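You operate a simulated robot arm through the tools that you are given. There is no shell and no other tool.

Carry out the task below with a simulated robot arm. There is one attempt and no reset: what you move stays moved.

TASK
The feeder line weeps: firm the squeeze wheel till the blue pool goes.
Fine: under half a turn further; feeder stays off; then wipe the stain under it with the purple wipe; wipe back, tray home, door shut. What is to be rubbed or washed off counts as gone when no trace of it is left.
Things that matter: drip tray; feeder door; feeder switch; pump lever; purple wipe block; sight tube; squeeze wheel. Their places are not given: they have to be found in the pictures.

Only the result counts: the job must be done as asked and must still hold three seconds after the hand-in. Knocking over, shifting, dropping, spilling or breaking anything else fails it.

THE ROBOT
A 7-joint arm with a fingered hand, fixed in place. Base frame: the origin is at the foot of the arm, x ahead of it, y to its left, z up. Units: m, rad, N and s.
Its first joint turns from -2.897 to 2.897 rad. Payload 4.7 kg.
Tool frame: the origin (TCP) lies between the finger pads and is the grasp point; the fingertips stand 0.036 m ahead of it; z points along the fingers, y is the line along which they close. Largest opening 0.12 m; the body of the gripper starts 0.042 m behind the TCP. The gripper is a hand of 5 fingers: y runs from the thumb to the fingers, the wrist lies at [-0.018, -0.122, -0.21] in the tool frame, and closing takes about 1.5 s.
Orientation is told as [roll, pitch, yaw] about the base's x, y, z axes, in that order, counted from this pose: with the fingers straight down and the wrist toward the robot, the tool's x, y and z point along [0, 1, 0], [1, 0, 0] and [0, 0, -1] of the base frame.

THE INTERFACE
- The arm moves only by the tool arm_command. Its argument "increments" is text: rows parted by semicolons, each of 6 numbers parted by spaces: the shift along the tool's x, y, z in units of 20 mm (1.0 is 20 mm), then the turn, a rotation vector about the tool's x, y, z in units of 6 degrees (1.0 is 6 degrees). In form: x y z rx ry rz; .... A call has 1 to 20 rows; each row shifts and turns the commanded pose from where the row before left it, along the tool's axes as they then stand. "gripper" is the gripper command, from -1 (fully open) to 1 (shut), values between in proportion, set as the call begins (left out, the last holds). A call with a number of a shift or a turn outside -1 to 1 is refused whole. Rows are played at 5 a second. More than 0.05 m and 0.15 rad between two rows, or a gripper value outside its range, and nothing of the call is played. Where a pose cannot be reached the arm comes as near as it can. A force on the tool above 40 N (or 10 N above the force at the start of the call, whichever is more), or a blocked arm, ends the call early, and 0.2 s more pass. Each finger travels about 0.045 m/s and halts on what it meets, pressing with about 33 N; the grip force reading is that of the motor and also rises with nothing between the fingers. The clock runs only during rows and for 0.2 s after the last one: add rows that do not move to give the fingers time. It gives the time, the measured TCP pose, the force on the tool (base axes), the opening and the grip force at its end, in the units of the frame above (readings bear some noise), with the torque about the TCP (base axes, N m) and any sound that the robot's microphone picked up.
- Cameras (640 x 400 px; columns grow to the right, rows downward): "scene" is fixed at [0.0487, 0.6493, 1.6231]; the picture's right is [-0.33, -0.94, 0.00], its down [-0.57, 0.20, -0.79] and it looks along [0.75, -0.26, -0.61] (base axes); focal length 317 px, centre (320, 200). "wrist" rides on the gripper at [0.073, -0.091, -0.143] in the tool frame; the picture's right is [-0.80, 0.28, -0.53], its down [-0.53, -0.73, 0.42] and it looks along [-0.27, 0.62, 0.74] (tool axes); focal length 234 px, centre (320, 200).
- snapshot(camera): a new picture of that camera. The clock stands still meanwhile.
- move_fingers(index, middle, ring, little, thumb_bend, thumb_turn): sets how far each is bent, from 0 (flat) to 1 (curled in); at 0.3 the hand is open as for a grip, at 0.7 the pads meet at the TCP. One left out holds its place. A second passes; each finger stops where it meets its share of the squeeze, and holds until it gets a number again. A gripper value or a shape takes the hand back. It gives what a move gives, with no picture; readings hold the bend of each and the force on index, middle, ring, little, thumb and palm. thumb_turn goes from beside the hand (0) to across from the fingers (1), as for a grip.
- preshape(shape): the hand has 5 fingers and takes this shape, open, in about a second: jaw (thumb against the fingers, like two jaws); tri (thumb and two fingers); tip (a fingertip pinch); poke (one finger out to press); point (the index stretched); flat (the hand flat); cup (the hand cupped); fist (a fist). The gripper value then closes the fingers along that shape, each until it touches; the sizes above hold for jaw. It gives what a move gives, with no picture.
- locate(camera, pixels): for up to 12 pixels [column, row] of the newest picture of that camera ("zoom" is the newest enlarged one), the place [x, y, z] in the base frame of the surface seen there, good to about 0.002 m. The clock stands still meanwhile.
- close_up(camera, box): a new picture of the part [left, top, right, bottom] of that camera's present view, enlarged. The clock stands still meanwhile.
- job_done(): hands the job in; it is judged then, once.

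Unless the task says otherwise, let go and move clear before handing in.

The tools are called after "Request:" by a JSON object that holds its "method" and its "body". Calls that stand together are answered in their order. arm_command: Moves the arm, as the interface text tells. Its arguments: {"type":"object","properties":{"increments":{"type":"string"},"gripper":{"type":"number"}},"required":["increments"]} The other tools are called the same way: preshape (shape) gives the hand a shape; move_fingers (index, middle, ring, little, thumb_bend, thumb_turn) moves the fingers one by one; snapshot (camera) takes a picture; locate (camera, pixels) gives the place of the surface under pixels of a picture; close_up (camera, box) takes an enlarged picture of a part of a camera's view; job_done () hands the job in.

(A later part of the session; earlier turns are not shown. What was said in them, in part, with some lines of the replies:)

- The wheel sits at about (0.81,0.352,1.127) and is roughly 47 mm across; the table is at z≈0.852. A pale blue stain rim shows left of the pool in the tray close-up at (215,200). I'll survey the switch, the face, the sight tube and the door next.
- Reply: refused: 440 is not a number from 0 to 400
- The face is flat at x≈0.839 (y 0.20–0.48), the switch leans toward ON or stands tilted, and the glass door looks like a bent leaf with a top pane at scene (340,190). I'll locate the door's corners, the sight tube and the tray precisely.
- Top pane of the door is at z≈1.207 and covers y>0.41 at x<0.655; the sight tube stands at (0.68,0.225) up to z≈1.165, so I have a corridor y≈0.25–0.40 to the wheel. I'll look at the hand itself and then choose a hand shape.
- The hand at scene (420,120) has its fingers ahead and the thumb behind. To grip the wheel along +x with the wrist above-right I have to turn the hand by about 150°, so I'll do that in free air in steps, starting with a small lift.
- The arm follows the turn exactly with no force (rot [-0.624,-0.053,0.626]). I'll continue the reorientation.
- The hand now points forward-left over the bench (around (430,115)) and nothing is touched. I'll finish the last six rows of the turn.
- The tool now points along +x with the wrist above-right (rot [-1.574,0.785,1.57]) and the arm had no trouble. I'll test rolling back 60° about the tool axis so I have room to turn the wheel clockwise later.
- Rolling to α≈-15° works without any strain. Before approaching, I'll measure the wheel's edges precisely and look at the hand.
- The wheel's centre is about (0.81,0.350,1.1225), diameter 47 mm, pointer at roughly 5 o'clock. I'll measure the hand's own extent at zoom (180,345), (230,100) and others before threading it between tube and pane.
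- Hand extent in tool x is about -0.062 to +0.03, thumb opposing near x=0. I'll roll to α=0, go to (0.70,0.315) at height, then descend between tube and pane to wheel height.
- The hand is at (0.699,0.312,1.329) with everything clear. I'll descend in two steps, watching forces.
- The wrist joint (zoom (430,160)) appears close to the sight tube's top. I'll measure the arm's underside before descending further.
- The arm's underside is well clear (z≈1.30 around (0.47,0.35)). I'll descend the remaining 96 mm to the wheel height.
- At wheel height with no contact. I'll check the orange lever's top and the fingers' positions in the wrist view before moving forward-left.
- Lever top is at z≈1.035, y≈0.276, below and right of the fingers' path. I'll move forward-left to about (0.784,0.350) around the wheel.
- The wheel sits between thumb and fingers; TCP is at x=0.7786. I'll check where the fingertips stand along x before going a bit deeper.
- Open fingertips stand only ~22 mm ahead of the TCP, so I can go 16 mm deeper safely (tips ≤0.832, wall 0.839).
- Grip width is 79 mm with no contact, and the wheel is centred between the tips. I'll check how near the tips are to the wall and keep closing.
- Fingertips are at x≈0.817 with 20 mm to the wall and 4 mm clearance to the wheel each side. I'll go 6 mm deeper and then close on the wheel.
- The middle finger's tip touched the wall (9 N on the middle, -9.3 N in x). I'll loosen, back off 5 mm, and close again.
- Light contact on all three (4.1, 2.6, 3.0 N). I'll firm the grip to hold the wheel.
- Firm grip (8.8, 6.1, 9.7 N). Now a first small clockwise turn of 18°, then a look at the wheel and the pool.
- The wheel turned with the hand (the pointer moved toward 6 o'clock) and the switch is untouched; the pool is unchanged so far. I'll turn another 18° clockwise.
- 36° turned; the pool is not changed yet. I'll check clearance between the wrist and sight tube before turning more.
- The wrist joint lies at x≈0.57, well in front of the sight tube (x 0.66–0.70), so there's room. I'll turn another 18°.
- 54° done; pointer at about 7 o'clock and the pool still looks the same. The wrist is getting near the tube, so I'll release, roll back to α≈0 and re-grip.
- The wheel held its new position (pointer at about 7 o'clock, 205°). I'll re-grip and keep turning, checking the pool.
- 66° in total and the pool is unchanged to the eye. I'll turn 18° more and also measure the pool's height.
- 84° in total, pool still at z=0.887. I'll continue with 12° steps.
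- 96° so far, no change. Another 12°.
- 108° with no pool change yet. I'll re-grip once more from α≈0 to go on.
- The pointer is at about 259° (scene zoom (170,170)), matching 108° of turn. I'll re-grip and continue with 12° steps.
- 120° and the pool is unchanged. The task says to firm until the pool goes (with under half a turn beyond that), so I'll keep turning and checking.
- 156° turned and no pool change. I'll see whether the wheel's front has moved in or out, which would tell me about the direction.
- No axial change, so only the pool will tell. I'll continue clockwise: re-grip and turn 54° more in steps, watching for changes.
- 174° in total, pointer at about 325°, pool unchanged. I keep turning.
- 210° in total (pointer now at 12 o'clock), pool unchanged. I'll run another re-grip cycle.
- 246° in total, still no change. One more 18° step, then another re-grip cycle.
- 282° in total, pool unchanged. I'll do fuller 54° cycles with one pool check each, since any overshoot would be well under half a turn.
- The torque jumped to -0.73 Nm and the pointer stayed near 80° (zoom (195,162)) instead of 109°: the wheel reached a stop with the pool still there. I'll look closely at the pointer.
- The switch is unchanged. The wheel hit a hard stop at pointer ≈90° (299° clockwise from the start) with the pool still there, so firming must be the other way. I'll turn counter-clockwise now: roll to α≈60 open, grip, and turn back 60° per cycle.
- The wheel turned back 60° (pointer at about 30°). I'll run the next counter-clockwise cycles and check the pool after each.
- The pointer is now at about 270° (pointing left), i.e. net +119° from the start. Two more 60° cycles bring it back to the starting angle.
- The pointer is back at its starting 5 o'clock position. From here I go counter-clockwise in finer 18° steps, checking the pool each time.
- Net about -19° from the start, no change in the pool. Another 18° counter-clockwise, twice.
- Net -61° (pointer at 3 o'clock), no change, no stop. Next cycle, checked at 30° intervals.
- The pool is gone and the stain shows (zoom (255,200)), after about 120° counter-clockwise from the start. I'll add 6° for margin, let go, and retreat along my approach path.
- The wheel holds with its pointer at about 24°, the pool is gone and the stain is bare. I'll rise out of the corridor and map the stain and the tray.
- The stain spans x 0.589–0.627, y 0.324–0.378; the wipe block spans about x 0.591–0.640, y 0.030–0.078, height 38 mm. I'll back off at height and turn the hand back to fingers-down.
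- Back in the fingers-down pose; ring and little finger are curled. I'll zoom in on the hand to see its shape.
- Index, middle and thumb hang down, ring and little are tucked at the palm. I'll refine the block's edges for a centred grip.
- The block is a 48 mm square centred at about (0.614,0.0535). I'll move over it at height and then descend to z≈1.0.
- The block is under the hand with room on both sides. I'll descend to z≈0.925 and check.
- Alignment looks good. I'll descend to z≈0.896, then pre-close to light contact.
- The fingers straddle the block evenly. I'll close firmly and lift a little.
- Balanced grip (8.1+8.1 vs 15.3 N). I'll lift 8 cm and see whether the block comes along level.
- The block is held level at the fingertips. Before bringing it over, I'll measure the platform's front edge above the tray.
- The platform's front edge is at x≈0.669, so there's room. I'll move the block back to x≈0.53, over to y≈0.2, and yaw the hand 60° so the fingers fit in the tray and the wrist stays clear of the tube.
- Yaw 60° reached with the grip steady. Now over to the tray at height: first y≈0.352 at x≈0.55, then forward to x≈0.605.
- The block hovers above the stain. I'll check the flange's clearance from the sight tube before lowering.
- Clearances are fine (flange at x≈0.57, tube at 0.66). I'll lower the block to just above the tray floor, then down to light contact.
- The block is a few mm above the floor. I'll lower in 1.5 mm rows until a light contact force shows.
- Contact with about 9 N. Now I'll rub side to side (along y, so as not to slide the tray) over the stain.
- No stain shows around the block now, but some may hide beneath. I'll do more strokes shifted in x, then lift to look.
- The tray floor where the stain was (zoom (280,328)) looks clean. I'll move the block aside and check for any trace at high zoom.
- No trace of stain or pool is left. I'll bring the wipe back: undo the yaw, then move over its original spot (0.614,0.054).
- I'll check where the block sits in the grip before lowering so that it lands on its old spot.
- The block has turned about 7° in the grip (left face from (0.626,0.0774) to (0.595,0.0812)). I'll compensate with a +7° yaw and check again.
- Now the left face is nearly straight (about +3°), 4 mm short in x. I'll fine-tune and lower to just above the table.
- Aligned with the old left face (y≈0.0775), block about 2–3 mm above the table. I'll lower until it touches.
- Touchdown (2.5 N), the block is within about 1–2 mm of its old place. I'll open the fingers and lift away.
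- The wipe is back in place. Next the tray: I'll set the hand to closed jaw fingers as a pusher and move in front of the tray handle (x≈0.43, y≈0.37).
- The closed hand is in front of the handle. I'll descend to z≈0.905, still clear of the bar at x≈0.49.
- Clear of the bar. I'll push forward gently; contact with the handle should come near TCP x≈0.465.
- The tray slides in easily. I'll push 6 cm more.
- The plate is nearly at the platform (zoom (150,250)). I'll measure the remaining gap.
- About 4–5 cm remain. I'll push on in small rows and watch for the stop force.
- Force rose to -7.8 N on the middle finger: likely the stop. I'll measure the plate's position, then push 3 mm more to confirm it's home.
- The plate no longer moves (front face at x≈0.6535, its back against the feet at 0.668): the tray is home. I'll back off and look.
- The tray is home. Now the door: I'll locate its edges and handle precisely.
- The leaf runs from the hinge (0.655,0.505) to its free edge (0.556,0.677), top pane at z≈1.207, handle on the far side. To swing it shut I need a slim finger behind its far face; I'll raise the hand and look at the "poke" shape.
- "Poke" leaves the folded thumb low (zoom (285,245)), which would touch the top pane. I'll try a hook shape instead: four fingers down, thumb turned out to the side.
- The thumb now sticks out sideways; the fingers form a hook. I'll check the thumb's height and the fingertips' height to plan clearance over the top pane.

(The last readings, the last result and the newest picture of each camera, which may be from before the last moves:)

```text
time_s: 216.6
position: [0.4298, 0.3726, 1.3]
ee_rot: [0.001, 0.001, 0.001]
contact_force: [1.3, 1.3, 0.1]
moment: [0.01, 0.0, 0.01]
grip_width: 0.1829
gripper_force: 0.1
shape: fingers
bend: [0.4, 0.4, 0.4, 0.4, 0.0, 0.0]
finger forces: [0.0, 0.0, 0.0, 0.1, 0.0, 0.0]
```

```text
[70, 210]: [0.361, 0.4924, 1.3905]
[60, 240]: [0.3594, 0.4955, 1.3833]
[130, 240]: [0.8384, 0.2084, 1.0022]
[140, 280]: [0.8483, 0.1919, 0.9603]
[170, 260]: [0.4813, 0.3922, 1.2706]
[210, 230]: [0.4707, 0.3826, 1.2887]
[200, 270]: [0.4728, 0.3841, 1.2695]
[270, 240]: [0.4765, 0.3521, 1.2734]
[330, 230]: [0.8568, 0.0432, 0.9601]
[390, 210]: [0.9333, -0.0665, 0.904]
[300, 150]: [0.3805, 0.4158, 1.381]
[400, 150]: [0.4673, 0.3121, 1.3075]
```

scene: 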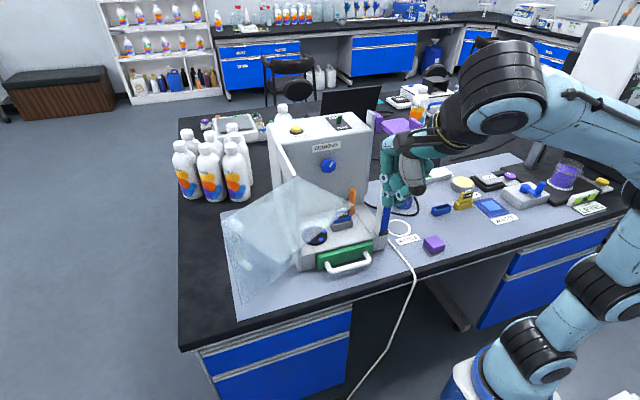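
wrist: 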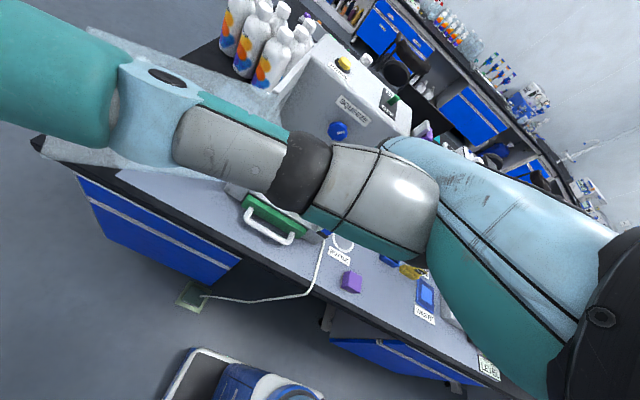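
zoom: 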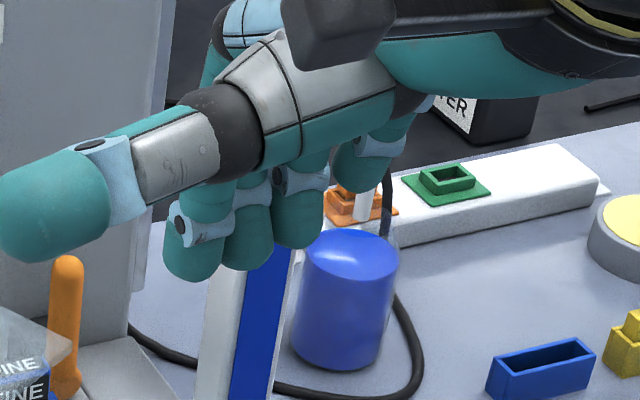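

Thumb sits 85 mm above the TCP level and the fingertips 33 mm below it, so with TCP at z≈1.205 the tips reach 35 mm below the leaf's top and above its handle. I'll yaw 30° and go over to behind the leaf at height.

Request:
{"method": "arm_command", "body": {"increments": "0 0 0 0 0 -1; 0 0 0 0 0 -1; 0 0 0 0 0 -1; 0 0 0 0 0 -1; 0 0 0 0 0 -1; 0.656 0.934 0 0 0 0; 0.656 0.934 0 0 0 0; 0.656 0.934 0 0 0 0; 0.656 0.934 0 0 0 0; 0.656 0.934 0 0 0 0; 0.656 0.934 0 0 0 0; 0.656 0.934 0 0 0 0; 0.656 0.934 0 0 0 0; 0.656 0.934 0 0 0 0; 0.656 0.934 0 0 0 0; 0.656 0.934 0 0 0 0; 0.656 0.934 0 0 0 0; 0.656 0.934 0 0 0 0; 0 0 0 0 0 0"}}

Request:
{"method": "snapshot", "body": {"camera": "scene"}}

Request:
{"method": "snapshot", "body": {"camera": "wrist"}}

```text
time_s: 220.6
position: [0.5533, 0.6428, 1.3011]
ee_rot: [0.0, 0.001, 0.523]
contact_force: [0.6, 0.5, -0.6]
moment: [-0.02, 0.0, 0.0]
grip_width: 0.1832
gripper_force: 0.2
shape: fingers
bend: [0.4, 0.4, 0.4, 0.4, 0.0, 0.0]
finger forces: [0.0, 0.0, 0.0, 0.1, 0.0, 0.0]
```

```text
taken
```

scene: 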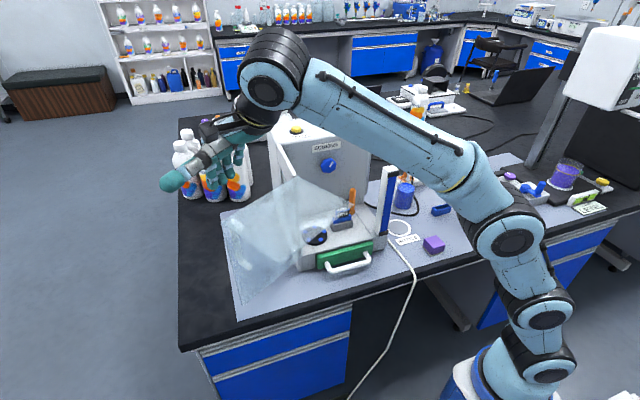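

```text
taken
```

wrist: 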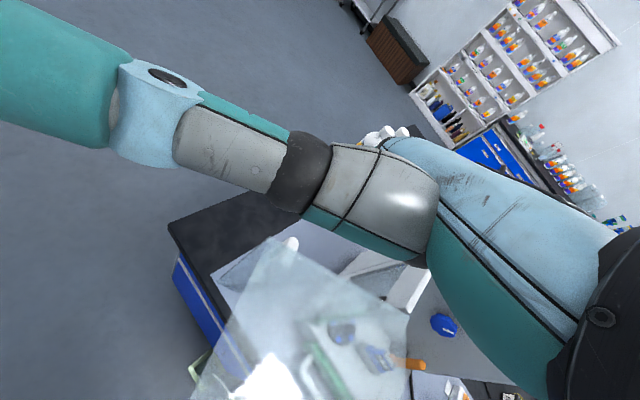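

The hand is over the far side of the leaf. I'll zoom in to check the fingers' position against the leaf's edge before descending.

Request:
{"method": "close_up", "body": {"camera": "scene", "box": [150, 90, 310, 240]}}

Request:
{"method": "locate", "body": {"camera": "zoom", "pixels": [[230, 180], [250, 190], [270, 195], [290, 180], [310, 170], [330, 150], [120, 220], [200, 200], [235, 205], [300, 240], [200, 270], [160, 340]]}}

```text
2.67 times, centred on (230, 165) of scene
```

zoom: 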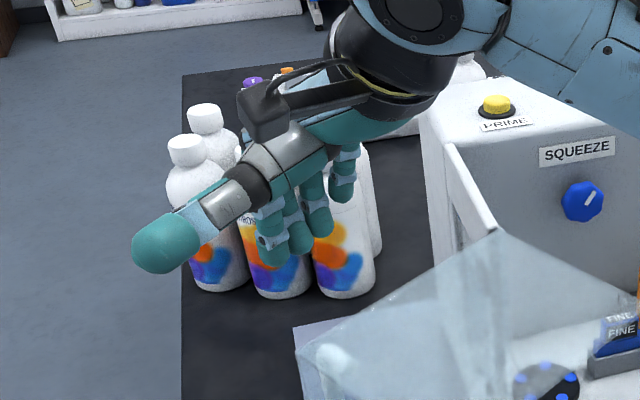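

```text
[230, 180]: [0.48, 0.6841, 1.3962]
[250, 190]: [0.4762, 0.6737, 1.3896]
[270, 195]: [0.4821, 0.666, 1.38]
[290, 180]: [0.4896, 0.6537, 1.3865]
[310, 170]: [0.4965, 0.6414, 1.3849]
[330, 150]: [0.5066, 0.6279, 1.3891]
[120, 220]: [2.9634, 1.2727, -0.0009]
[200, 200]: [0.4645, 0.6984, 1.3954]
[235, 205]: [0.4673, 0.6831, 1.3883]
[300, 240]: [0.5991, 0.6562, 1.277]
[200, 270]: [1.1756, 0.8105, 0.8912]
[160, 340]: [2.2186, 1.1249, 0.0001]
```

The fingers' inner side is about 27 mm behind the leaf plane. I'll descend to z≈1.206.

Request:
{"method": "arm_command", "body": {"increments": "0 0 0.9 0 0 0; 0 0 0.9 0 0 0; 0 0 0.9 0 0 0; 0 0 0.9 0 0 0; 0 0 0.9 0 0 0; 0 0 0.25 0 0 0; 0 0 0 0 0 0"}}

Request:
{"method": "close_up", "body": {"camera": "scene", "box": [150, 110, 310, 260]}}

Request:
{"method": "snapshot", "body": {"camera": "wrist"}}

```text
time_s: 222.2
position: [0.5526, 0.6424, 1.2068]
ee_rot: [0.0, 0.001, 0.525]
contact_force: [-0.2, 0.4, 0.1]
moment: [-0.03, -0.02, 0.0]
grip_width: 0.1831
gripper_force: 0.1
shape: fingers
bend: [0.4, 0.4, 0.4, 0.4, 0.0, 0.0]
finger forces: [0.1, 0.0, 0.1, 0.0, 0.0, 0.0]
```

```text
2.67 times, centred on (230, 185) of scene
```

zoom: 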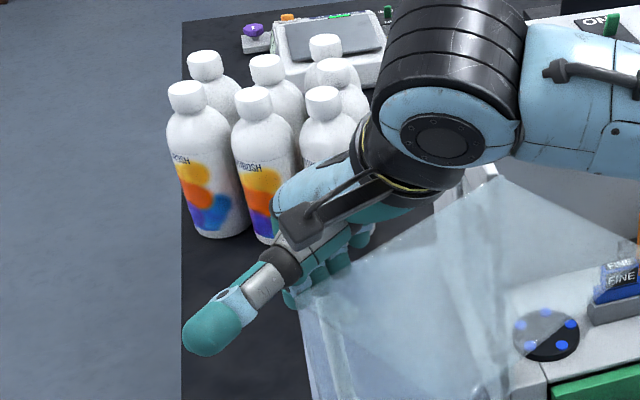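

```text
taken
```

wrist: 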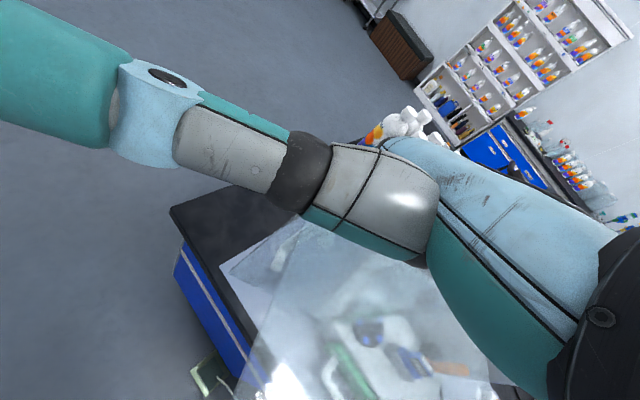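

Fingers are behind the leaf with no contact. I'll close the ~2 cm gap gently, then begin to swing the leaf about its hinge.

Request:
{"method": "arm_command", "body": {"increments": "0 -0.4 0 0 0 0; 0 -0.4 0 0 0 0; 0 -0.2 0 0 0 0; 0 0 0 0 0 0"}}

Request:
{"method": "arm_command", "body": {"increments": "-0.117 -0.44 0 0 0 -0.5; -0.117 -0.44 0 0 0 -0.5; -0.117 -0.44 0 0 0 -0.5; -0.117 -0.44 0 0 0 -0.5; 0 0 0 0 0 0"}}

Request:
{"method": "close_up", "body": {"camera": "scene", "box": [150, 110, 350, 270]}}

Request:
{"method": "snapshot", "body": {"camera": "wrist"}}

```text
time_s: 223.2
position: [0.5359, 0.6327, 1.2069]
ee_rot: [0.001, 0.002, 0.524]
contact_force: [-0.5, 0.2, 3.8]
moment: [0.03, -0.21, 0.02]
grip_width: 0.183
gripper_force: 2.2
shape: fingers
bend: [0.4, 0.39, 0.4, 0.4, 0.0, 0.0]
finger forces: [0.1, 3.9, 0.1, 0.1, 0.0, 0.0]
```

```text
time_s: 224.4
position: [0.5123, 0.6047, 1.2067]
ee_rot: [0.001, 0.0, 0.733]
contact_force: [0.4, 0.3, 10.4]
moment: [0.25, -0.45, -0.01]
grip_width: 0.1835
gripper_force: 4.7
shape: fingers
bend: [0.4, 0.39, 0.4, 0.4, 0.0, 0.0]
finger forces: [0.4, 9.1, 0.0, 0.0, 0.1, 0.0]
```

```text
2.50 times, centred on (250, 190) of scene
```

zoom: 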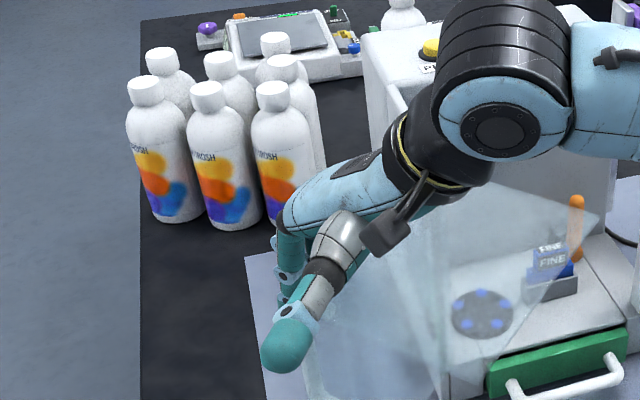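

```text
taken
```

wrist: 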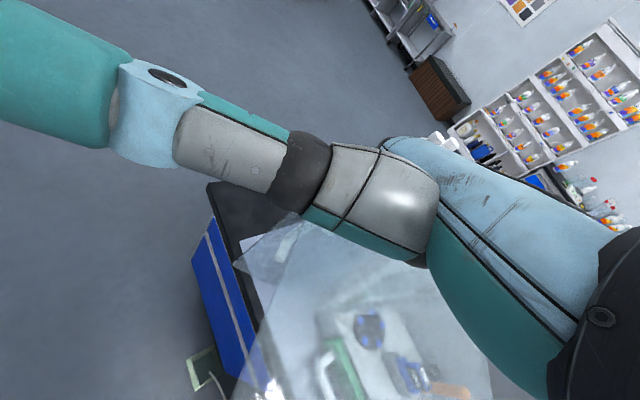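

The leaf moved about 12°, but the middle fingertip is pressing down (+10 N in z), likely on the handle's top. I'll raise 8 mm and look again.

Request:
{"method": "arm_command", "body": {"increments": "0 0 -0.2 0 0 0; 0 0 -0.25 0 0 0; 0 0 0 0 0 0"}}

Request:
{"method": "close_up", "body": {"camera": "scene", "box": [210, 160, 330, 270]}}

Request:
{"method": "locate", "body": {"camera": "zoom", "pixels": [[300, 330], [350, 300], [400, 250], [450, 220], [350, 350], [260, 390], [500, 200], [400, 350], [330, 390], [160, 260], [200, 300]]}}

```text
time_s: 225.2
position: [0.5117, 0.6053, 1.2145]
ee_rot: [-0.002, 0.0, 0.734]
contact_force: [-0.4, 0.9, 0.6]
moment: [0.01, 0.04, -0.01]
grip_width: 0.1832
gripper_force: 0.0
shape: fingers
bend: [0.4, 0.4, 0.4, 0.4, 0.0, 0.0]
finger forces: [0.1, 0.1, 0.0, 0.1, 0.0, 0.0]
```

```text
3.64 times, centred on (270, 215) of scene
```

zoom: 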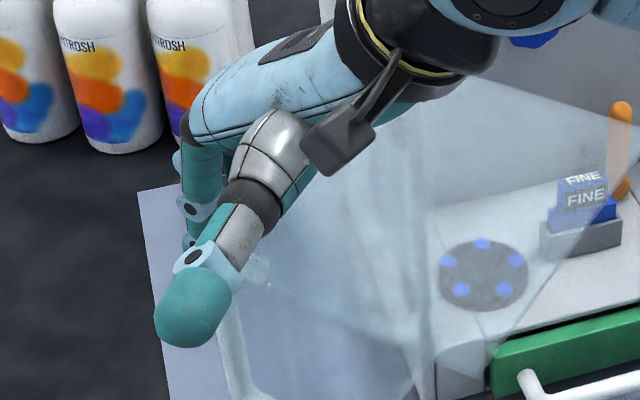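

```text
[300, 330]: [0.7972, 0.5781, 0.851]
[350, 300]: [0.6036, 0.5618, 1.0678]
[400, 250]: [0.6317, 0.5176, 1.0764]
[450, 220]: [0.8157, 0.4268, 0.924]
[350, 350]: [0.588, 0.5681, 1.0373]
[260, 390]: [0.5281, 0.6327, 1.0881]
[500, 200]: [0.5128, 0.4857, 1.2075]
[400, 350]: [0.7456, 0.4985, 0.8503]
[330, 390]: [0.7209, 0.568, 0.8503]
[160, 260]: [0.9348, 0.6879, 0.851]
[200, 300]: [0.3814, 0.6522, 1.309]
```

The leaf is now at about 134°, and the vertical load is gone. I'll continue the swing with the same arc steps.

Request:
{"method": "arm_command", "body": {"increments": "0 -0.2 0 0 0 0; -0.117 -0.44 0 0 0 -0.5; -0.117 -0.44 0 0 0 -0.5; -0.117 -0.44 0 0 0 -0.5; -0.117 -0.44 0 0 0 -0.5; 0 0 0 0 0 0"}}

Request:
{"method": "close_up", "body": {"camera": "scene", "box": [210, 160, 330, 270]}}

Request:
{"method": "locate", "body": {"camera": "zoom", "pixels": [[350, 300], [400, 250], [450, 220], [350, 350], [260, 390], [500, 200], [380, 300], [330, 390], [300, 330], [320, 300]]}}

```text
time_s: 226.6
position: [0.4902, 0.57, 1.215]
ee_rot: [0.002, 0.0, 0.942]
contact_force: [-0.2, 0.6, -0.3]
moment: [-0.02, -0.02, 0.01]
grip_width: 0.1829
gripper_force: 0.1
shape: fingers
bend: [0.4, 0.4, 0.4, 0.4, 0.0, 0.0]
finger forces: [0.1, 0.0, 0.0, 0.0, 0.0, 0.0]
```

```text
3.64 times, centred on (270, 215) of scene
```

zoom: 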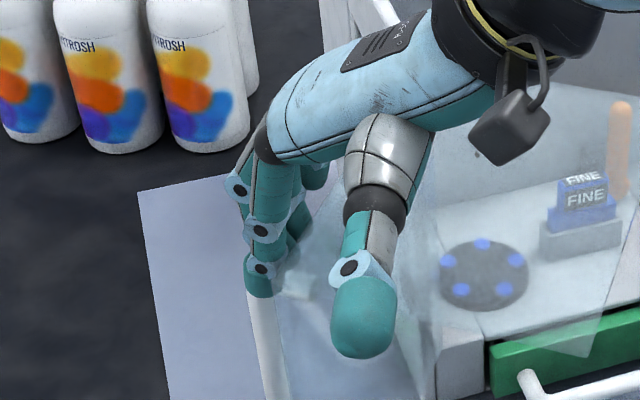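

```text
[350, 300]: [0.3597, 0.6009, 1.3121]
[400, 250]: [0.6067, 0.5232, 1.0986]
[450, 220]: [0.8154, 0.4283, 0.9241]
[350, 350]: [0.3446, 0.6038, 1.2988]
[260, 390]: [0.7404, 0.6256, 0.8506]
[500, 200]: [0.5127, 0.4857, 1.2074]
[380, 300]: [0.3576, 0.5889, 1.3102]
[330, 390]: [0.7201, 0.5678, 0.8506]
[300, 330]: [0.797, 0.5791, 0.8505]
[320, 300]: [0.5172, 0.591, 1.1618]
```

The leaf follows freely. I'll continue the arc by another 24°.

Request:
{"method": "arm_command", "body": {"increments": "-0.117 -0.44 0 0 0 -0.5; -0.117 -0.44 0 0 0 -0.5; -0.117 -0.44 0 0 0 -0.5; -0.117 -0.44 0 0 0 -0.5; -0.117 -0.44 0 0 0 -0.5; -0.117 -0.44 0 0 0 -0.5; -0.117 -0.44 0 0 0 -0.5; -0.117 -0.44 0 0 0 -0.5; 0 0 0 0 0 0"}}

Request:
{"method": "snapshot", "body": {"camera": "scene"}}

Request:
{"method": "close_up", "body": {"camera": "scene", "box": [210, 160, 370, 290]}}

Request:
{"method": "locate", "body": {"camera": "zoom", "pixels": [[350, 200], [400, 250], [300, 250], [330, 300], [250, 250], [370, 300], [300, 300], [420, 180], [260, 300], [450, 330]]}}

```text
time_s: 228.6
position: [0.4766, 0.4994, 1.2137]
ee_rot: [-0.002, 0.001, 1.361]
contact_force: [-0.4, -0.2, 0.0]
moment: [0.03, -0.02, -0.03]
grip_width: 0.1829
gripper_force: 0.2
shape: fingers
bend: [0.4, 0.4, 0.4, 0.4, 0.0, 0.0]
finger forces: [0.1, 0.0, 0.0, 0.0, 0.0, 0.0]
```

```text
taken
```

scene: 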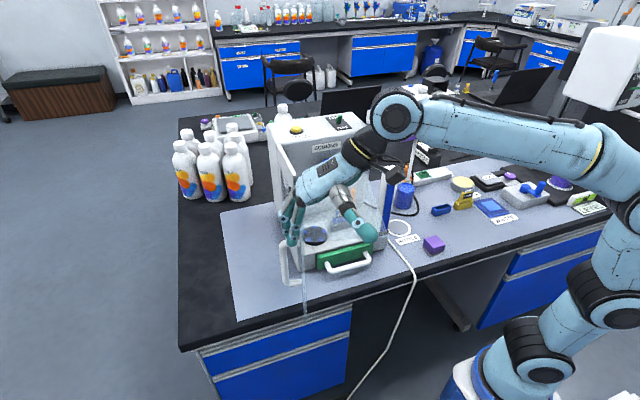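

```text
3.08 times, centred on (290, 225) of scene
```

zoom: 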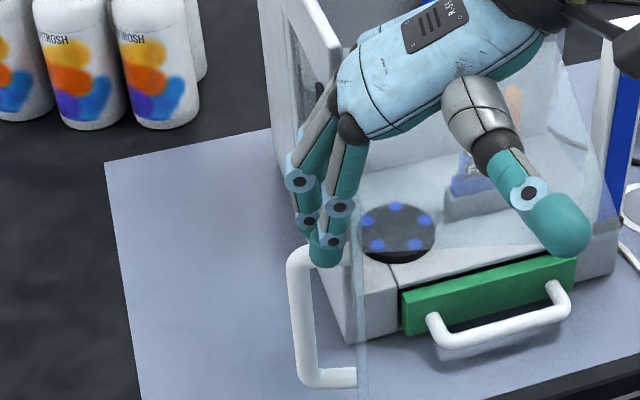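

```text
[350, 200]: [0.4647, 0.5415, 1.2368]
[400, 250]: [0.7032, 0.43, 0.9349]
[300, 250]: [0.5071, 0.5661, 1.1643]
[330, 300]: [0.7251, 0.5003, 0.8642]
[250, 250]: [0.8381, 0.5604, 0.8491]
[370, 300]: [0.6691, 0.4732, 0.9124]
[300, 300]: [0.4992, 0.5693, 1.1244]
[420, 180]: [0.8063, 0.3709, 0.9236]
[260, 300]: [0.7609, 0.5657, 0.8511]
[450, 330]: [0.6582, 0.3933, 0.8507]
```

The leaf is at about 170° (edge-on to the camera at zoom (360,330)), following nicely. Another 18°.

Request:
{"method": "arm_command", "body": {"increments": "-0.117 -0.44 0 0 0 -0.5; -0.117 -0.44 0 0 0 -0.5; -0.117 -0.44 0 0 0 -0.5; -0.117 -0.44 0 0 0 -0.5; -0.117 -0.44 0 0 0 -0.5; -0.117 -0.44 0 0 0 -0.5; 0 0 0 0 0 0"}}

Request:
{"method": "close_up", "body": {"camera": "scene", "box": [230, 160, 390, 290]}}

Request:
{"method": "locate", "body": {"camera": "zoom", "pixels": [[230, 280], [240, 320], [250, 340], [300, 360], [350, 300], [300, 250], [330, 330], [280, 240]]}}

Request:
{"method": "snapshot", "body": {"camera": "wrist"}}

```text
time_s: 230.2
position: [0.4879, 0.4462, 1.2148]
ee_rot: [-0.001, -0.001, 1.676]
contact_force: [0.4, 1.1, 0.8]
moment: [-0.01, -0.01, -0.03]
grip_width: 0.1834
gripper_force: 0.1
shape: fingers
bend: [0.4, 0.4, 0.4, 0.4, 0.0, 0.0]
finger forces: [0.0, 0.1, 0.0, 0.1, 0.1, 0.1]
```

```text
3.08 times, centred on (310, 225) of scene
```

zoom: 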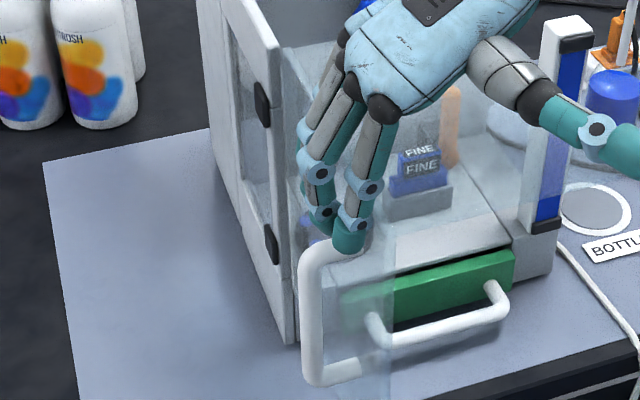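

```text
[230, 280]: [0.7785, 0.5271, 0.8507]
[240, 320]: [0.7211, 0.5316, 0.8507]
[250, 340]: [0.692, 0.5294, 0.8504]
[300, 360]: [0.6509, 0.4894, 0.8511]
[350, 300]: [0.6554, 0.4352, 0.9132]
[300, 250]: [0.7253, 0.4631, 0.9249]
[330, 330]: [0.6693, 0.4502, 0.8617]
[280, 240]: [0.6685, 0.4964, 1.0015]
```

```text
taken
```

wrist: 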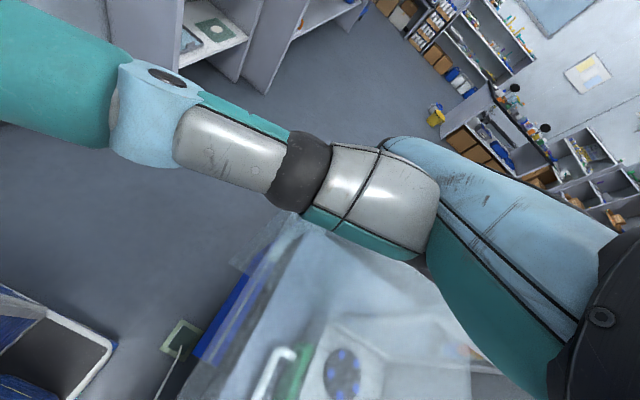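

The arm still follows well at yaw 96°. I'll keep swinging another 18°, checking.

Request:
{"method": "arm_command", "body": {"increments": "-0.117 -0.44 0 0 0 -0.5; -0.117 -0.44 0 0 0 -0.5; -0.117 -0.44 0 0 0 -0.5; -0.117 -0.44 0 0 0 -0.5; -0.117 -0.44 0 0 0 -0.5; -0.117 -0.44 0 0 0 -0.5; 0 0 0 0 0 0"}}

Request:
{"method": "snapshot", "body": {"camera": "scene"}}

Request:
{"method": "close_up", "body": {"camera": "scene", "box": [250, 130, 410, 290]}}

Request:
{"method": "locate", "body": {"camera": "zoom", "pixels": [[290, 300], [290, 320], [300, 350], [330, 360], [350, 260], [380, 260], [320, 150], [480, 110], [560, 130], [460, 60], [330, 250], [420, 330]]}}

```text
time_s: 231.8
position: [0.5107, 0.3982, 1.2151]
ee_rot: [0.0, 0.0, 1.99]
contact_force: [0.5, -0.9, -0.6]
moment: [-0.02, 0.01, -0.01]
grip_width: 0.1832
gripper_force: 0.0
shape: fingers
bend: [0.4, 0.4, 0.4, 0.4, 0.0, 0.0]
finger forces: [0.3, 0.0, 0.0, 0.0, 0.0, 0.0]
```

```text
taken
```

scene: 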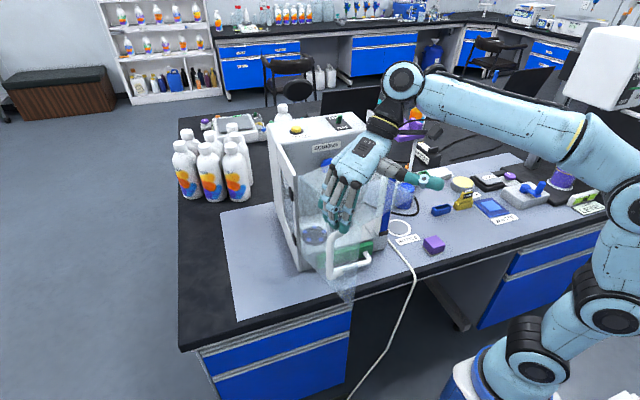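

```text
2.50 times, centred on (330, 210) of scene
```

zoom: 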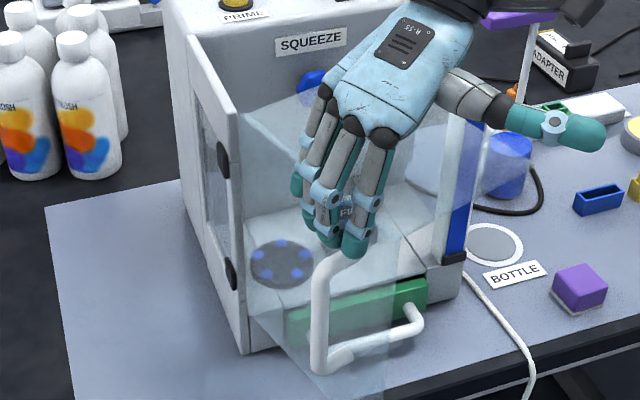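

```text
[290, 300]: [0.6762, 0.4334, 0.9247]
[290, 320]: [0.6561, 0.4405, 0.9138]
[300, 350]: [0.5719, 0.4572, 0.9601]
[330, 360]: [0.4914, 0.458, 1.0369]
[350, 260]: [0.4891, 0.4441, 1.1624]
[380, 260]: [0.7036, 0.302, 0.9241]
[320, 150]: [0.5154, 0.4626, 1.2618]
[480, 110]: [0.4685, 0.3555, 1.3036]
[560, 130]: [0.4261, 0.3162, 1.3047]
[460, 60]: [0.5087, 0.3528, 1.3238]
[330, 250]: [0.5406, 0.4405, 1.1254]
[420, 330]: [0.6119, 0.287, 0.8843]
```

The leaf is at about 210° and the hand at yaw 114°. From here I'll keep the yaw fixed and push with the outer finger along the door's arc; first to about 235°.

Request:
{"method": "arm_command", "body": {"increments": "0.41 -0.66 0 0 0 0; 0.41 -0.66 0 0 0 0; -0.12 -0.6 0 0 0 0; -0.12 -0.6 0 0 0 0; -0.22 -0.57 0 0 0 0; -0.22 -0.57 0 0 0 0; 0 0 0 0 0 0"}}

Request:
{"method": "snapshot", "body": {"camera": "scene"}}

Request:
{"method": "close_up", "body": {"camera": "scene", "box": [250, 130, 410, 290]}}

Request:
{"method": "locate", "body": {"camera": "zoom", "pixels": [[350, 280], [350, 320], [360, 350], [390, 350], [370, 250], [330, 340], [420, 220], [300, 230]]}}

```text
time_s: 233.4
position: [0.5406, 0.3306, 1.2143]
ee_rot: [-0.001, 0.001, 1.99]
contact_force: [0.1, 0.3, 0.5]
moment: [0.02, 0.01, -0.01]
grip_width: 0.1831
gripper_force: 0.0
shape: fingers
bend: [0.4, 0.4, 0.4, 0.4, 0.0, 0.0]
finger forces: [0.1, 0.0, 0.0, 0.0, 0.0, 0.0]
```

```text
taken
```

scene: 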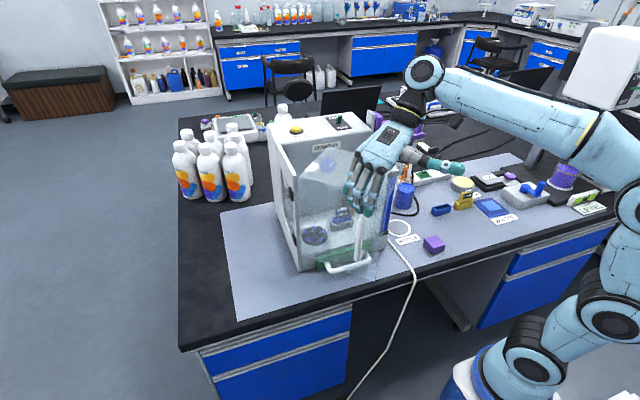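

```text
2.50 times, centred on (330, 210) of scene
```

zoom: 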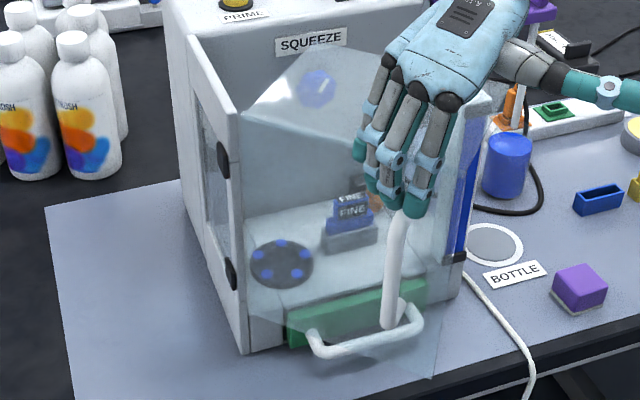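

```text
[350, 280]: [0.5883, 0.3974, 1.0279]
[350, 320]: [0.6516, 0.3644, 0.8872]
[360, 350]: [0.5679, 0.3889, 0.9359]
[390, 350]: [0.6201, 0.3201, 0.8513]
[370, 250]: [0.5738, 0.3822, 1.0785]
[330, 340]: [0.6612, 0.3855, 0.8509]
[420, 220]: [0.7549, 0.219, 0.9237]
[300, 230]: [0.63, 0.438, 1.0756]
```

The leaf is at about 238° and still moving freely. Continue to about 255°.

Request:
{"method": "arm_command", "body": {"increments": "-0.315 -0.52 0 0 0 0; -0.315 -0.52 0 0 0 0; -0.405 -0.46 0 0 0 0; -0.405 -0.46 0 0 0 0; 0 0 0 0 0 0"}}

Request:
{"method": "close_up", "body": {"camera": "scene", "box": [250, 130, 410, 290]}}

Request:
{"method": "locate", "body": {"camera": "zoom", "pixels": [[350, 280], [330, 250], [360, 350], [390, 250], [300, 230], [400, 300], [420, 330], [350, 200], [320, 150], [400, 80]]}}

```text
time_s: 234.6
position: [0.5836, 0.3051, 1.2137]
ee_rot: [0.002, 0.002, 1.988]
contact_force: [-0.4, -0.3, -0.4]
moment: [0.04, -0.04, 0.0]
grip_width: 0.1831
gripper_force: 0.1
shape: fingers
bend: [0.4, 0.4, 0.4, 0.4, 0.0, 0.0]
finger forces: [0.0, 0.1, 0.1, 0.0, 0.0, 0.1]
```

```text
2.50 times, centred on (330, 210) of scene
```

zoom: 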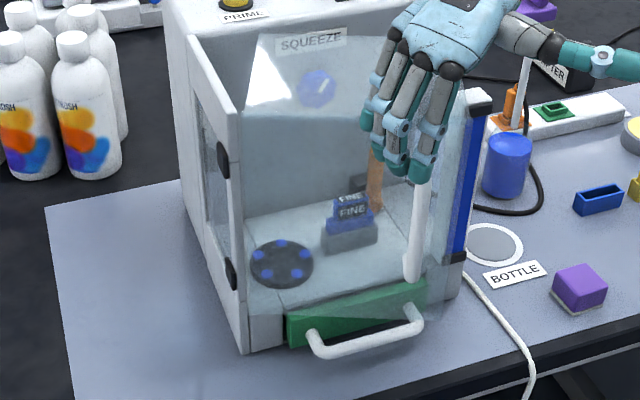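

```text
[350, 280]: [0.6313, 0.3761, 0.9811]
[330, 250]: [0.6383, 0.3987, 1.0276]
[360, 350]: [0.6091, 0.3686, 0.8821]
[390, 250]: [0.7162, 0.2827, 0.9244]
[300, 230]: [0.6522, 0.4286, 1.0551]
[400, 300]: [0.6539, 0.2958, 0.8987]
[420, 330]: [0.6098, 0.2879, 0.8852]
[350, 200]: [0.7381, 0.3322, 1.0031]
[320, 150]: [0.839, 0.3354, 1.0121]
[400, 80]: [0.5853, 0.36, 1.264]
```

The leaf is at about 260°. I'll push the last 10° in small rows, watching force.

Request:
{"method": "arm_command", "body": {"increments": "-0.3 -0.25 0 0 0 0; -0.3 -0.25 0 0 0 0; -0.35 -0.27 0 0 0 0; 0 0 0 0 0 0"}}

Request:
{"method": "close_up", "body": {"camera": "scene", "box": [250, 130, 410, 290]}}

Request:
{"method": "locate", "body": {"camera": "zoom", "pixels": [[350, 280], [330, 250], [370, 290], [300, 230], [310, 260], [380, 280], [340, 230], [280, 240]]}}

```text
time_s: 235.6
position: [0.6072, 0.2997, 1.2167]
ee_rot: [-0.001, 0.0, 1.991]
contact_force: [0.8, 0.4, -0.5]
moment: [0.0, -0.05, 0.05]
grip_width: 0.1831
gripper_force: 0.1
shape: fingers
bend: [0.4, 0.4, 0.4, 0.4, 0.0, 0.0]
finger forces: [0.1, 0.0, 0.0, 0.0, 0.0, 0.0]
```

```text
2.50 times, centred on (330, 210) of scene
```

zoom: 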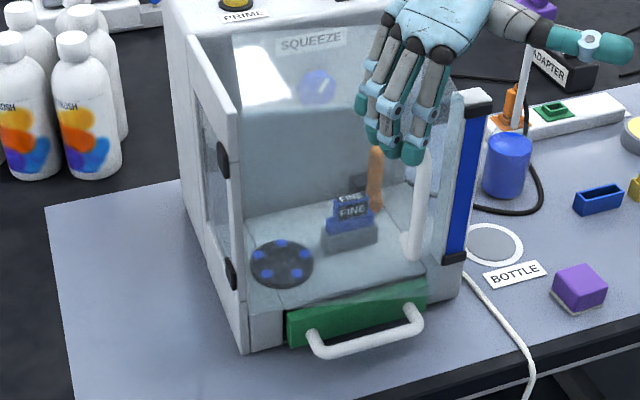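

```text
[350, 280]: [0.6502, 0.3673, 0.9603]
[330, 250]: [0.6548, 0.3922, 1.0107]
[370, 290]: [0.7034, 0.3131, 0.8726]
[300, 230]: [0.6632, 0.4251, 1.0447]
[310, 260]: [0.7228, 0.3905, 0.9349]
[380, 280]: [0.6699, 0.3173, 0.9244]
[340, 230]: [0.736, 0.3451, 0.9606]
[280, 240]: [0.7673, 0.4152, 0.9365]
```

About 7° still remain by the measured leaf line. I'll keep pushing in +x with 5 mm rows until resistance shows.

Request:
{"method": "arm_command", "body": {"increments": "-0.228 -0.102 0 0 0 0; -0.228 -0.102 0 0 0 0; 0 0 0 0 0 0"}}

Request:
{"method": "close_up", "body": {"camera": "scene", "box": [250, 130, 410, 290]}}

Request:
{"method": "locate", "body": {"camera": "zoom", "pixels": [[350, 280], [330, 250], [370, 250], [300, 230], [310, 260], [380, 250], [340, 230], [280, 240], [350, 260], [330, 280]]}}

```text
time_s: 236.4
position: [0.6171, 0.2996, 1.217]
ee_rot: [0.0, 0.0, 1.99]
contact_force: [0.1, -0.6, -0.3]
moment: [-0.03, 0.01, 0.04]
grip_width: 0.1829
gripper_force: 0.4
shape: fingers
bend: [0.4, 0.4, 0.4, 0.4, 0.0, 0.0]
finger forces: [0.0, 0.0, 0.0, 0.5, 0.0, 0.0]
```

```text
2.50 times, centred on (330, 210) of scene
```

zoom: 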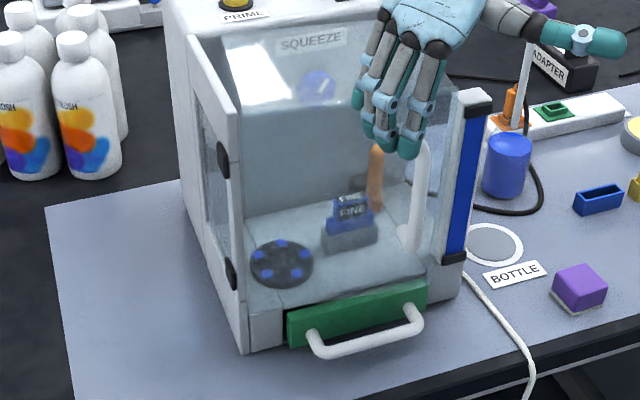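

```text
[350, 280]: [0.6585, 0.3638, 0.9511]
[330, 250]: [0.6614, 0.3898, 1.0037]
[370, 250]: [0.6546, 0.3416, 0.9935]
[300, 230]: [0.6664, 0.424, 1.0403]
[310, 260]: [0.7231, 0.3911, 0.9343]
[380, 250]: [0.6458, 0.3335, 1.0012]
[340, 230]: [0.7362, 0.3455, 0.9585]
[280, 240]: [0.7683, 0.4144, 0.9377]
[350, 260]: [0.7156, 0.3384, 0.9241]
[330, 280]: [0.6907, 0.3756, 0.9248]
```

Little finger just has 0.5 N; the leaf still leans about 8° from square. I'll push 20 mm more in 5 mm rows.

Request:
{"method": "arm_command", "body": {"increments": "-0.228 -0.102 0 0 0 0; -0.228 -0.102 0 0 0 0; 0 0 0 0 0 0"}}

Request:
{"method": "arm_command", "body": {"increments": "-0.228 -0.102 0 0 0 0; 0 0 0 0 0 0; 0 0 0 0 0 0"}}

Request:
{"method": "close_up", "body": {"camera": "scene", "box": [250, 130, 410, 290]}}

Request:
{"method": "locate", "body": {"camera": "zoom", "pixels": [[350, 280], [330, 250], [370, 250], [300, 230], [310, 260], [380, 250], [390, 230], [280, 240], [365, 265], [290, 215]]}}

```text
time_s: 237.2
position: [0.6271, 0.3012, 1.2147]
ee_rot: [0.0, 0.0, 1.989]
contact_force: [0.0, -0.1, -0.2]
moment: [0.0, 0.0, 0.01]
grip_width: 0.183
gripper_force: 0.0
shape: fingers
bend: [0.4, 0.4, 0.4, 0.4, 0.0, 0.0]
finger forces: [0.0, 0.0, 0.0, 0.0, 0.0, 0.0]
```

```text
time_s: 238.0
position: [0.6311, 0.2998, 1.2154]
ee_rot: [-0.001, 0.001, 1.989]
contact_force: [-0.2, 0.2, -0.7]
moment: [0.01, 0.01, 0.02]
grip_width: 0.1833
gripper_force: 0.0
shape: fingers
bend: [0.4, 0.4, 0.4, 0.4, 0.0, 0.0]
finger forces: [0.0, 0.0, 0.0, 0.1, 0.0, 0.1]
```

```text
2.50 times, centred on (330, 210) of scene
```

zoom: 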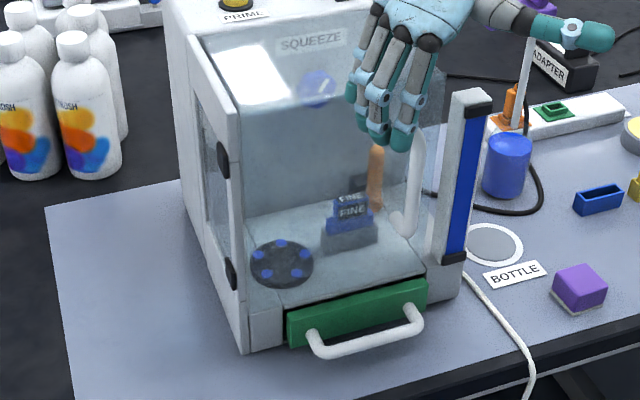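

```text
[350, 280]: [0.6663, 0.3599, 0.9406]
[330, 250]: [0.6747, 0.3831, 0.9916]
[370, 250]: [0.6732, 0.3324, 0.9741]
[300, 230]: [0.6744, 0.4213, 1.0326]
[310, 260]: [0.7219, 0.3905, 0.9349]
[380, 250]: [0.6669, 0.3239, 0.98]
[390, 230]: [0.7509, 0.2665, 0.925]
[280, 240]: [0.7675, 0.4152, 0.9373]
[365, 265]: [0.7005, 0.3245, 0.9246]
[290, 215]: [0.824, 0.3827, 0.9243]
```

The leaf is nearly square (x≈0.667–0.675 along its width). I'll push on until the stop is felt.

Request:
{"method": "arm_command", "body": {"increments": "-0.228 -0.102 0 0 0 0; 0 0 0 0 0 0"}}

Request:
{"method": "arm_command", "body": {"increments": "-0.228 -0.102 0 0 0 0; 0 0 0 0 0 0"}}

Request:
{"method": "close_up", "body": {"camera": "scene", "box": [250, 130, 410, 290]}}

Request:
{"method": "locate", "body": {"camera": "zoom", "pixels": [[350, 280], [330, 250], [370, 250], [300, 230], [340, 260], [380, 250], [390, 250], [360, 265], [365, 280], [410, 240]]}}

```text
time_s: 238.6
position: [0.6349, 0.2993, 1.2156]
ee_rot: [0.001, 0.0, 1.989]
contact_force: [-2.7, -0.4, 0.0]
moment: [-0.04, 0.05, 0.21]
grip_width: 0.1833
gripper_force: 1.5
shape: fingers
bend: [0.4, 0.4, 0.4, 0.4, 0.0, 0.0]
finger forces: [0.0, 0.0, 0.1, 2.8, 0.1, 0.0]
```

```text
time_s: 239.2
position: [0.6411, 0.2989, 1.2172]
ee_rot: [0.0, -0.001, 1.991]
contact_force: [-7.5, 0.3, 0.2]
moment: [-0.02, 0.04, 0.51]
grip_width: 0.1832
gripper_force: 3.0
shape: fingers
bend: [0.4, 0.4, 0.4, 0.39, 0.0, 0.0]
finger forces: [0.1, 0.1, 0.0, 6.2, 0.0, 0.0]
```

```text
2.50 times, centred on (330, 210) of scene
```

zoom: 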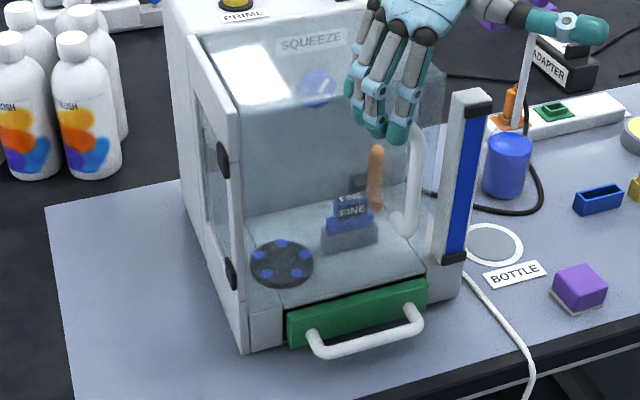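

```text
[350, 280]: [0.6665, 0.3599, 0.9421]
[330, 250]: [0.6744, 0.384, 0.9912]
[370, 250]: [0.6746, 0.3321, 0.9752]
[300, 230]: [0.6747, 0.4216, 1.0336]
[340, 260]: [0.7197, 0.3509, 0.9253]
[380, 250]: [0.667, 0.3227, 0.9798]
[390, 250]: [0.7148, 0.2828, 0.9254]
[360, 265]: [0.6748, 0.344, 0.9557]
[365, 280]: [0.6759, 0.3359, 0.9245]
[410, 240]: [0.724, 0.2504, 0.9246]
```

Contact force is -7.5 N and the leaf no longer moves: the door is at its stop. I'll back off slowly, rise, and check that it stays shut.

Request:
{"method": "arm_command", "body": {"increments": "0.1 0.05 0 0 0 0; 0.228 0.102 0 0 0 0; 0.228 0.102 0 0 0 0; 0.3 0.13 0 0 0 0; 0.3 0.13 0 0 0 0; 0 0 0 0 0 0; 0 0 -0.6 0 0 0; 0 0 -0.9 0 0 0; 0 0 -0.9 0 0 0; 0 0 -0.9 0 0 0; 0 0 -0.9 0 0 0; 0 0 -0.9 0 0 0; 0 0 0 0 0 0"}}

Request:
{"method": "snapshot", "body": {"camera": "scene"}}

Request:
{"method": "close_up", "body": {"camera": "scene", "box": [250, 130, 410, 290]}}

Request:
{"method": "locate", "body": {"camera": "zoom", "pixels": [[350, 280], [330, 250], [370, 250], [300, 230], [340, 260], [380, 250], [365, 280], [410, 170], [415, 200], [395, 215], [420, 130]]}}

```text
time_s: 242.0
position: [0.6146, 0.2987, 1.3199]
ee_rot: [0.0, 0.0, 1.989]
contact_force: [-0.7, -0.8, 0.7]
moment: [0.0, 0.01, -0.01]
grip_width: 0.183
gripper_force: 0.1
shape: fingers
bend: [0.4, 0.4, 0.4, 0.4, 0.0, 0.0]
finger forces: [0.0, 0.0, 0.0, 0.0, 0.1, 0.1]
```

```text
taken
```

scene: 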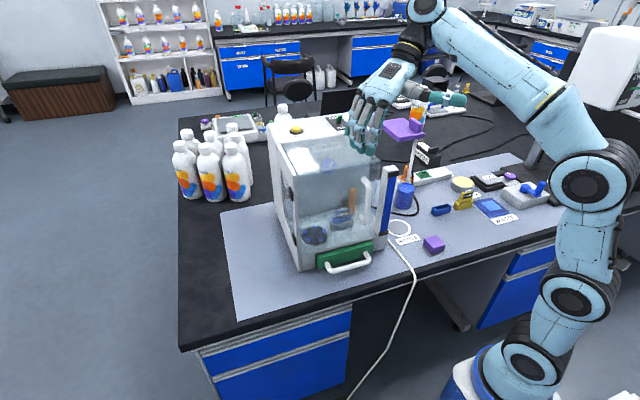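

```text
2.50 times, centred on (330, 210) of scene
```

zoom: 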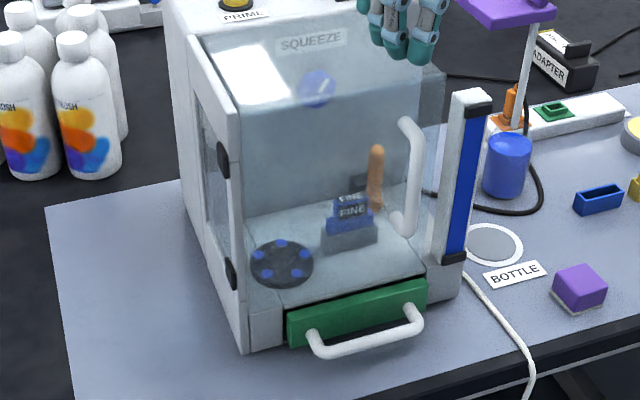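

```text
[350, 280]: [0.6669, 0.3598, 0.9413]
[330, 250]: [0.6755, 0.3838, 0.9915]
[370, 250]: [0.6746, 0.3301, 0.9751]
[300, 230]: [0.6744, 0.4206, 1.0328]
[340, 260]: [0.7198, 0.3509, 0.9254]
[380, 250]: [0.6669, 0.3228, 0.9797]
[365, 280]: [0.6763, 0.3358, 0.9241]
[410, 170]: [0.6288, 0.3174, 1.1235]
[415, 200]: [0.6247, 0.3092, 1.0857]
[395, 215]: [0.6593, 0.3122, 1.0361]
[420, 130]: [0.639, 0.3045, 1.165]
```

The door stays shut (leaf line unchanged at x≈0.667–0.675). I'll move the hand clear and do a final check of switch, wheel, tray, wipe and door.

Request:
{"method": "arm_command", "body": {"increments": "0.88 0.085 0 0 0 0; 0.88 0.085 0 0 0 0; 0.88 0.085 0 0 0 0; 0.88 0.085 0 0 0 0; 0.88 0.085 0 0 0 0; 0.88 0.085 0 0 0 0; 0.88 0.085 0 0 0 0; 0.88 0.085 0 0 0 0; 0.88 0.085 0 0 0 0; 0 0 0 0 0 0; 0 0 0 0 0 0; 0 0 0 0 0 0"}}

Request:
{"method": "snapshot", "body": {"camera": "scene"}}

Request:
{"method": "close_up", "body": {"camera": "scene", "box": [260, 105, 420, 205]}}

Request:
{"method": "close_up", "body": {"camera": "scene", "box": [260, 180, 420, 290]}}

Request:
{"method": "close_up", "body": {"camera": "scene", "box": [320, 108, 360, 133]}}

Request:
{"method": "close_up", "body": {"camera": "scene", "box": [380, 130, 620, 280]}}

```text
time_s: 244.6
position: [0.4638, 0.2479, 1.318]
ee_rot: [0.0, 0.0, 1.99]
contact_force: [0.5, -0.1, -0.3]
moment: [0.0, 0.03, -0.01]
grip_width: 0.1831
gripper_force: 0.2
shape: fingers
bend: [0.4, 0.4, 0.4, 0.4, 0.0, 0.0]
finger forces: [0.0, 0.0, 0.0, 0.0, 0.0, 0.0]
```

```text
taken
```

scene: 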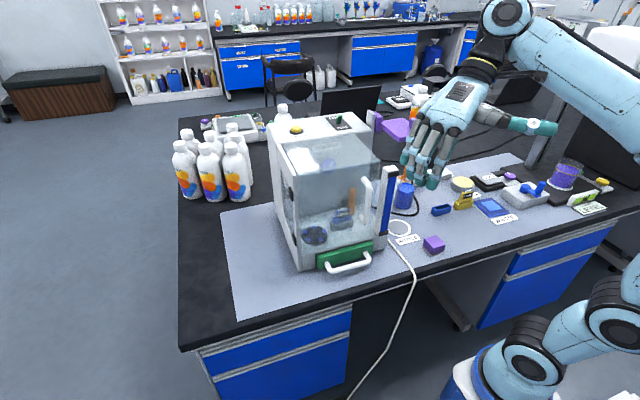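

```text
4.00 times, centred on (340, 155) of scene
```

zoom: 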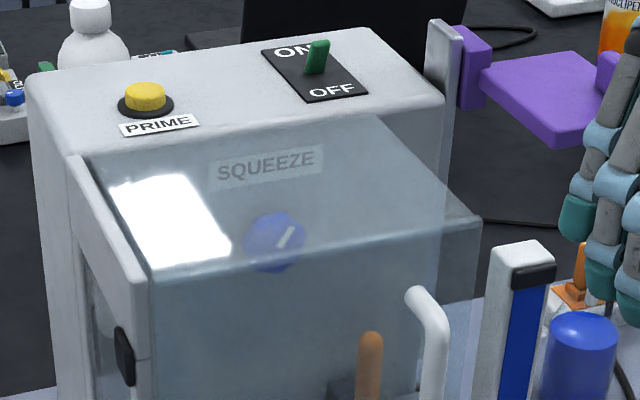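

```text
3.64 times, centred on (340, 235) of scene
```

zoom: 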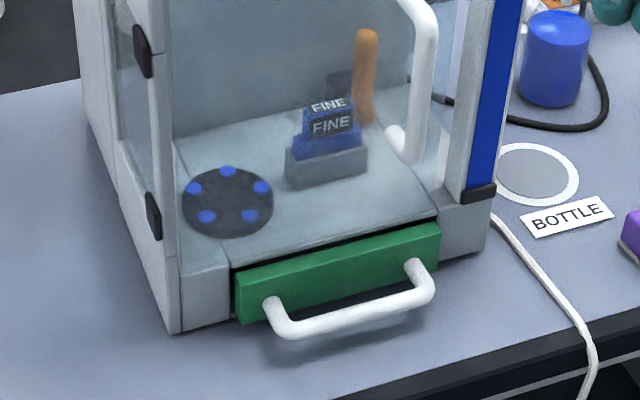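

```text
16.00 times, centred on (340, 120) of scene
```

zoom: 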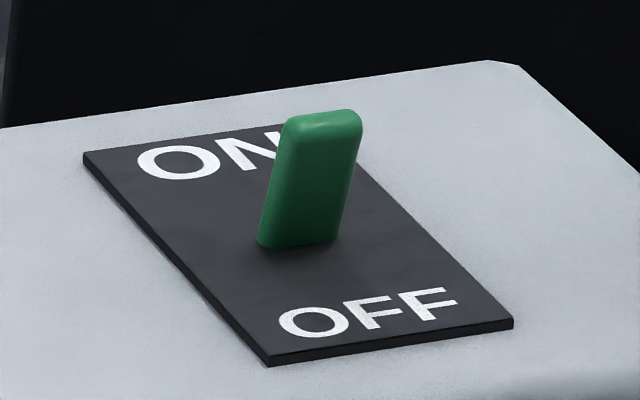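

```text
2.67 times, centred on (500, 205) of scene
```

zoom: 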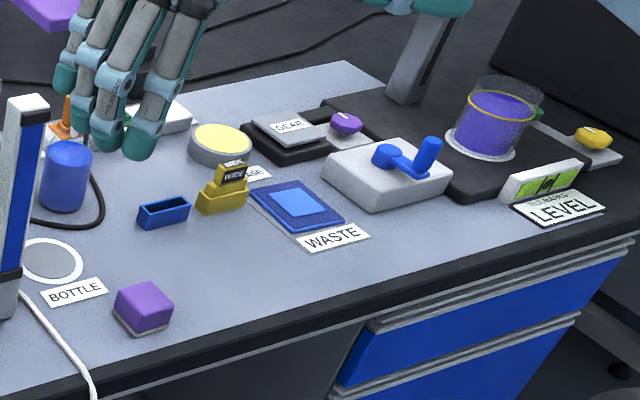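

Everything checks out: the switch looks exactly as at the start and leans to OFF, and the wheel's pointer still sits where I left it. The tray plate is flush, the door is against its stop, the wipe is on its old spot and the hand is clear. I'm handing in.

Request:
{"method": "job_done", "body": {}}

```text
The job is handed in.
```

The job is handed in. I can't see how it was judged, so this is what I checked beforehand.

- **Squeeze wheel and pool:** The pool went after about 120° counter-clockwise from where the wheel started. I added 6° for margin, which keeps it under half a turn on either reading of your note.
- **Wrong direction first:** I turned the wheel clockwise first, and it hit its stop after about 300° with no change in the pool. I then brought it back and turned it the other way. The pool did not grow while it was loosened.
- **Stain:** I wiped it off with the purple wipe, and a close-up of the tray floor showed no trace of stain or pool. That view was before the tray went in; I could not see inside it afterwards.
- **Wipe:** It is back within about 2 mm of its original spot.
- **Tray:** I pushed it home until the front plate met the feeder's feet.
- **Door:** It is shut against its stop and stayed shut after I let go.
- **Feeder switch:** I did not touch it. It looks the same as at the start and leans to OFF.

I saw nothing else on the bench moved, and the hand was clear when I handed in.
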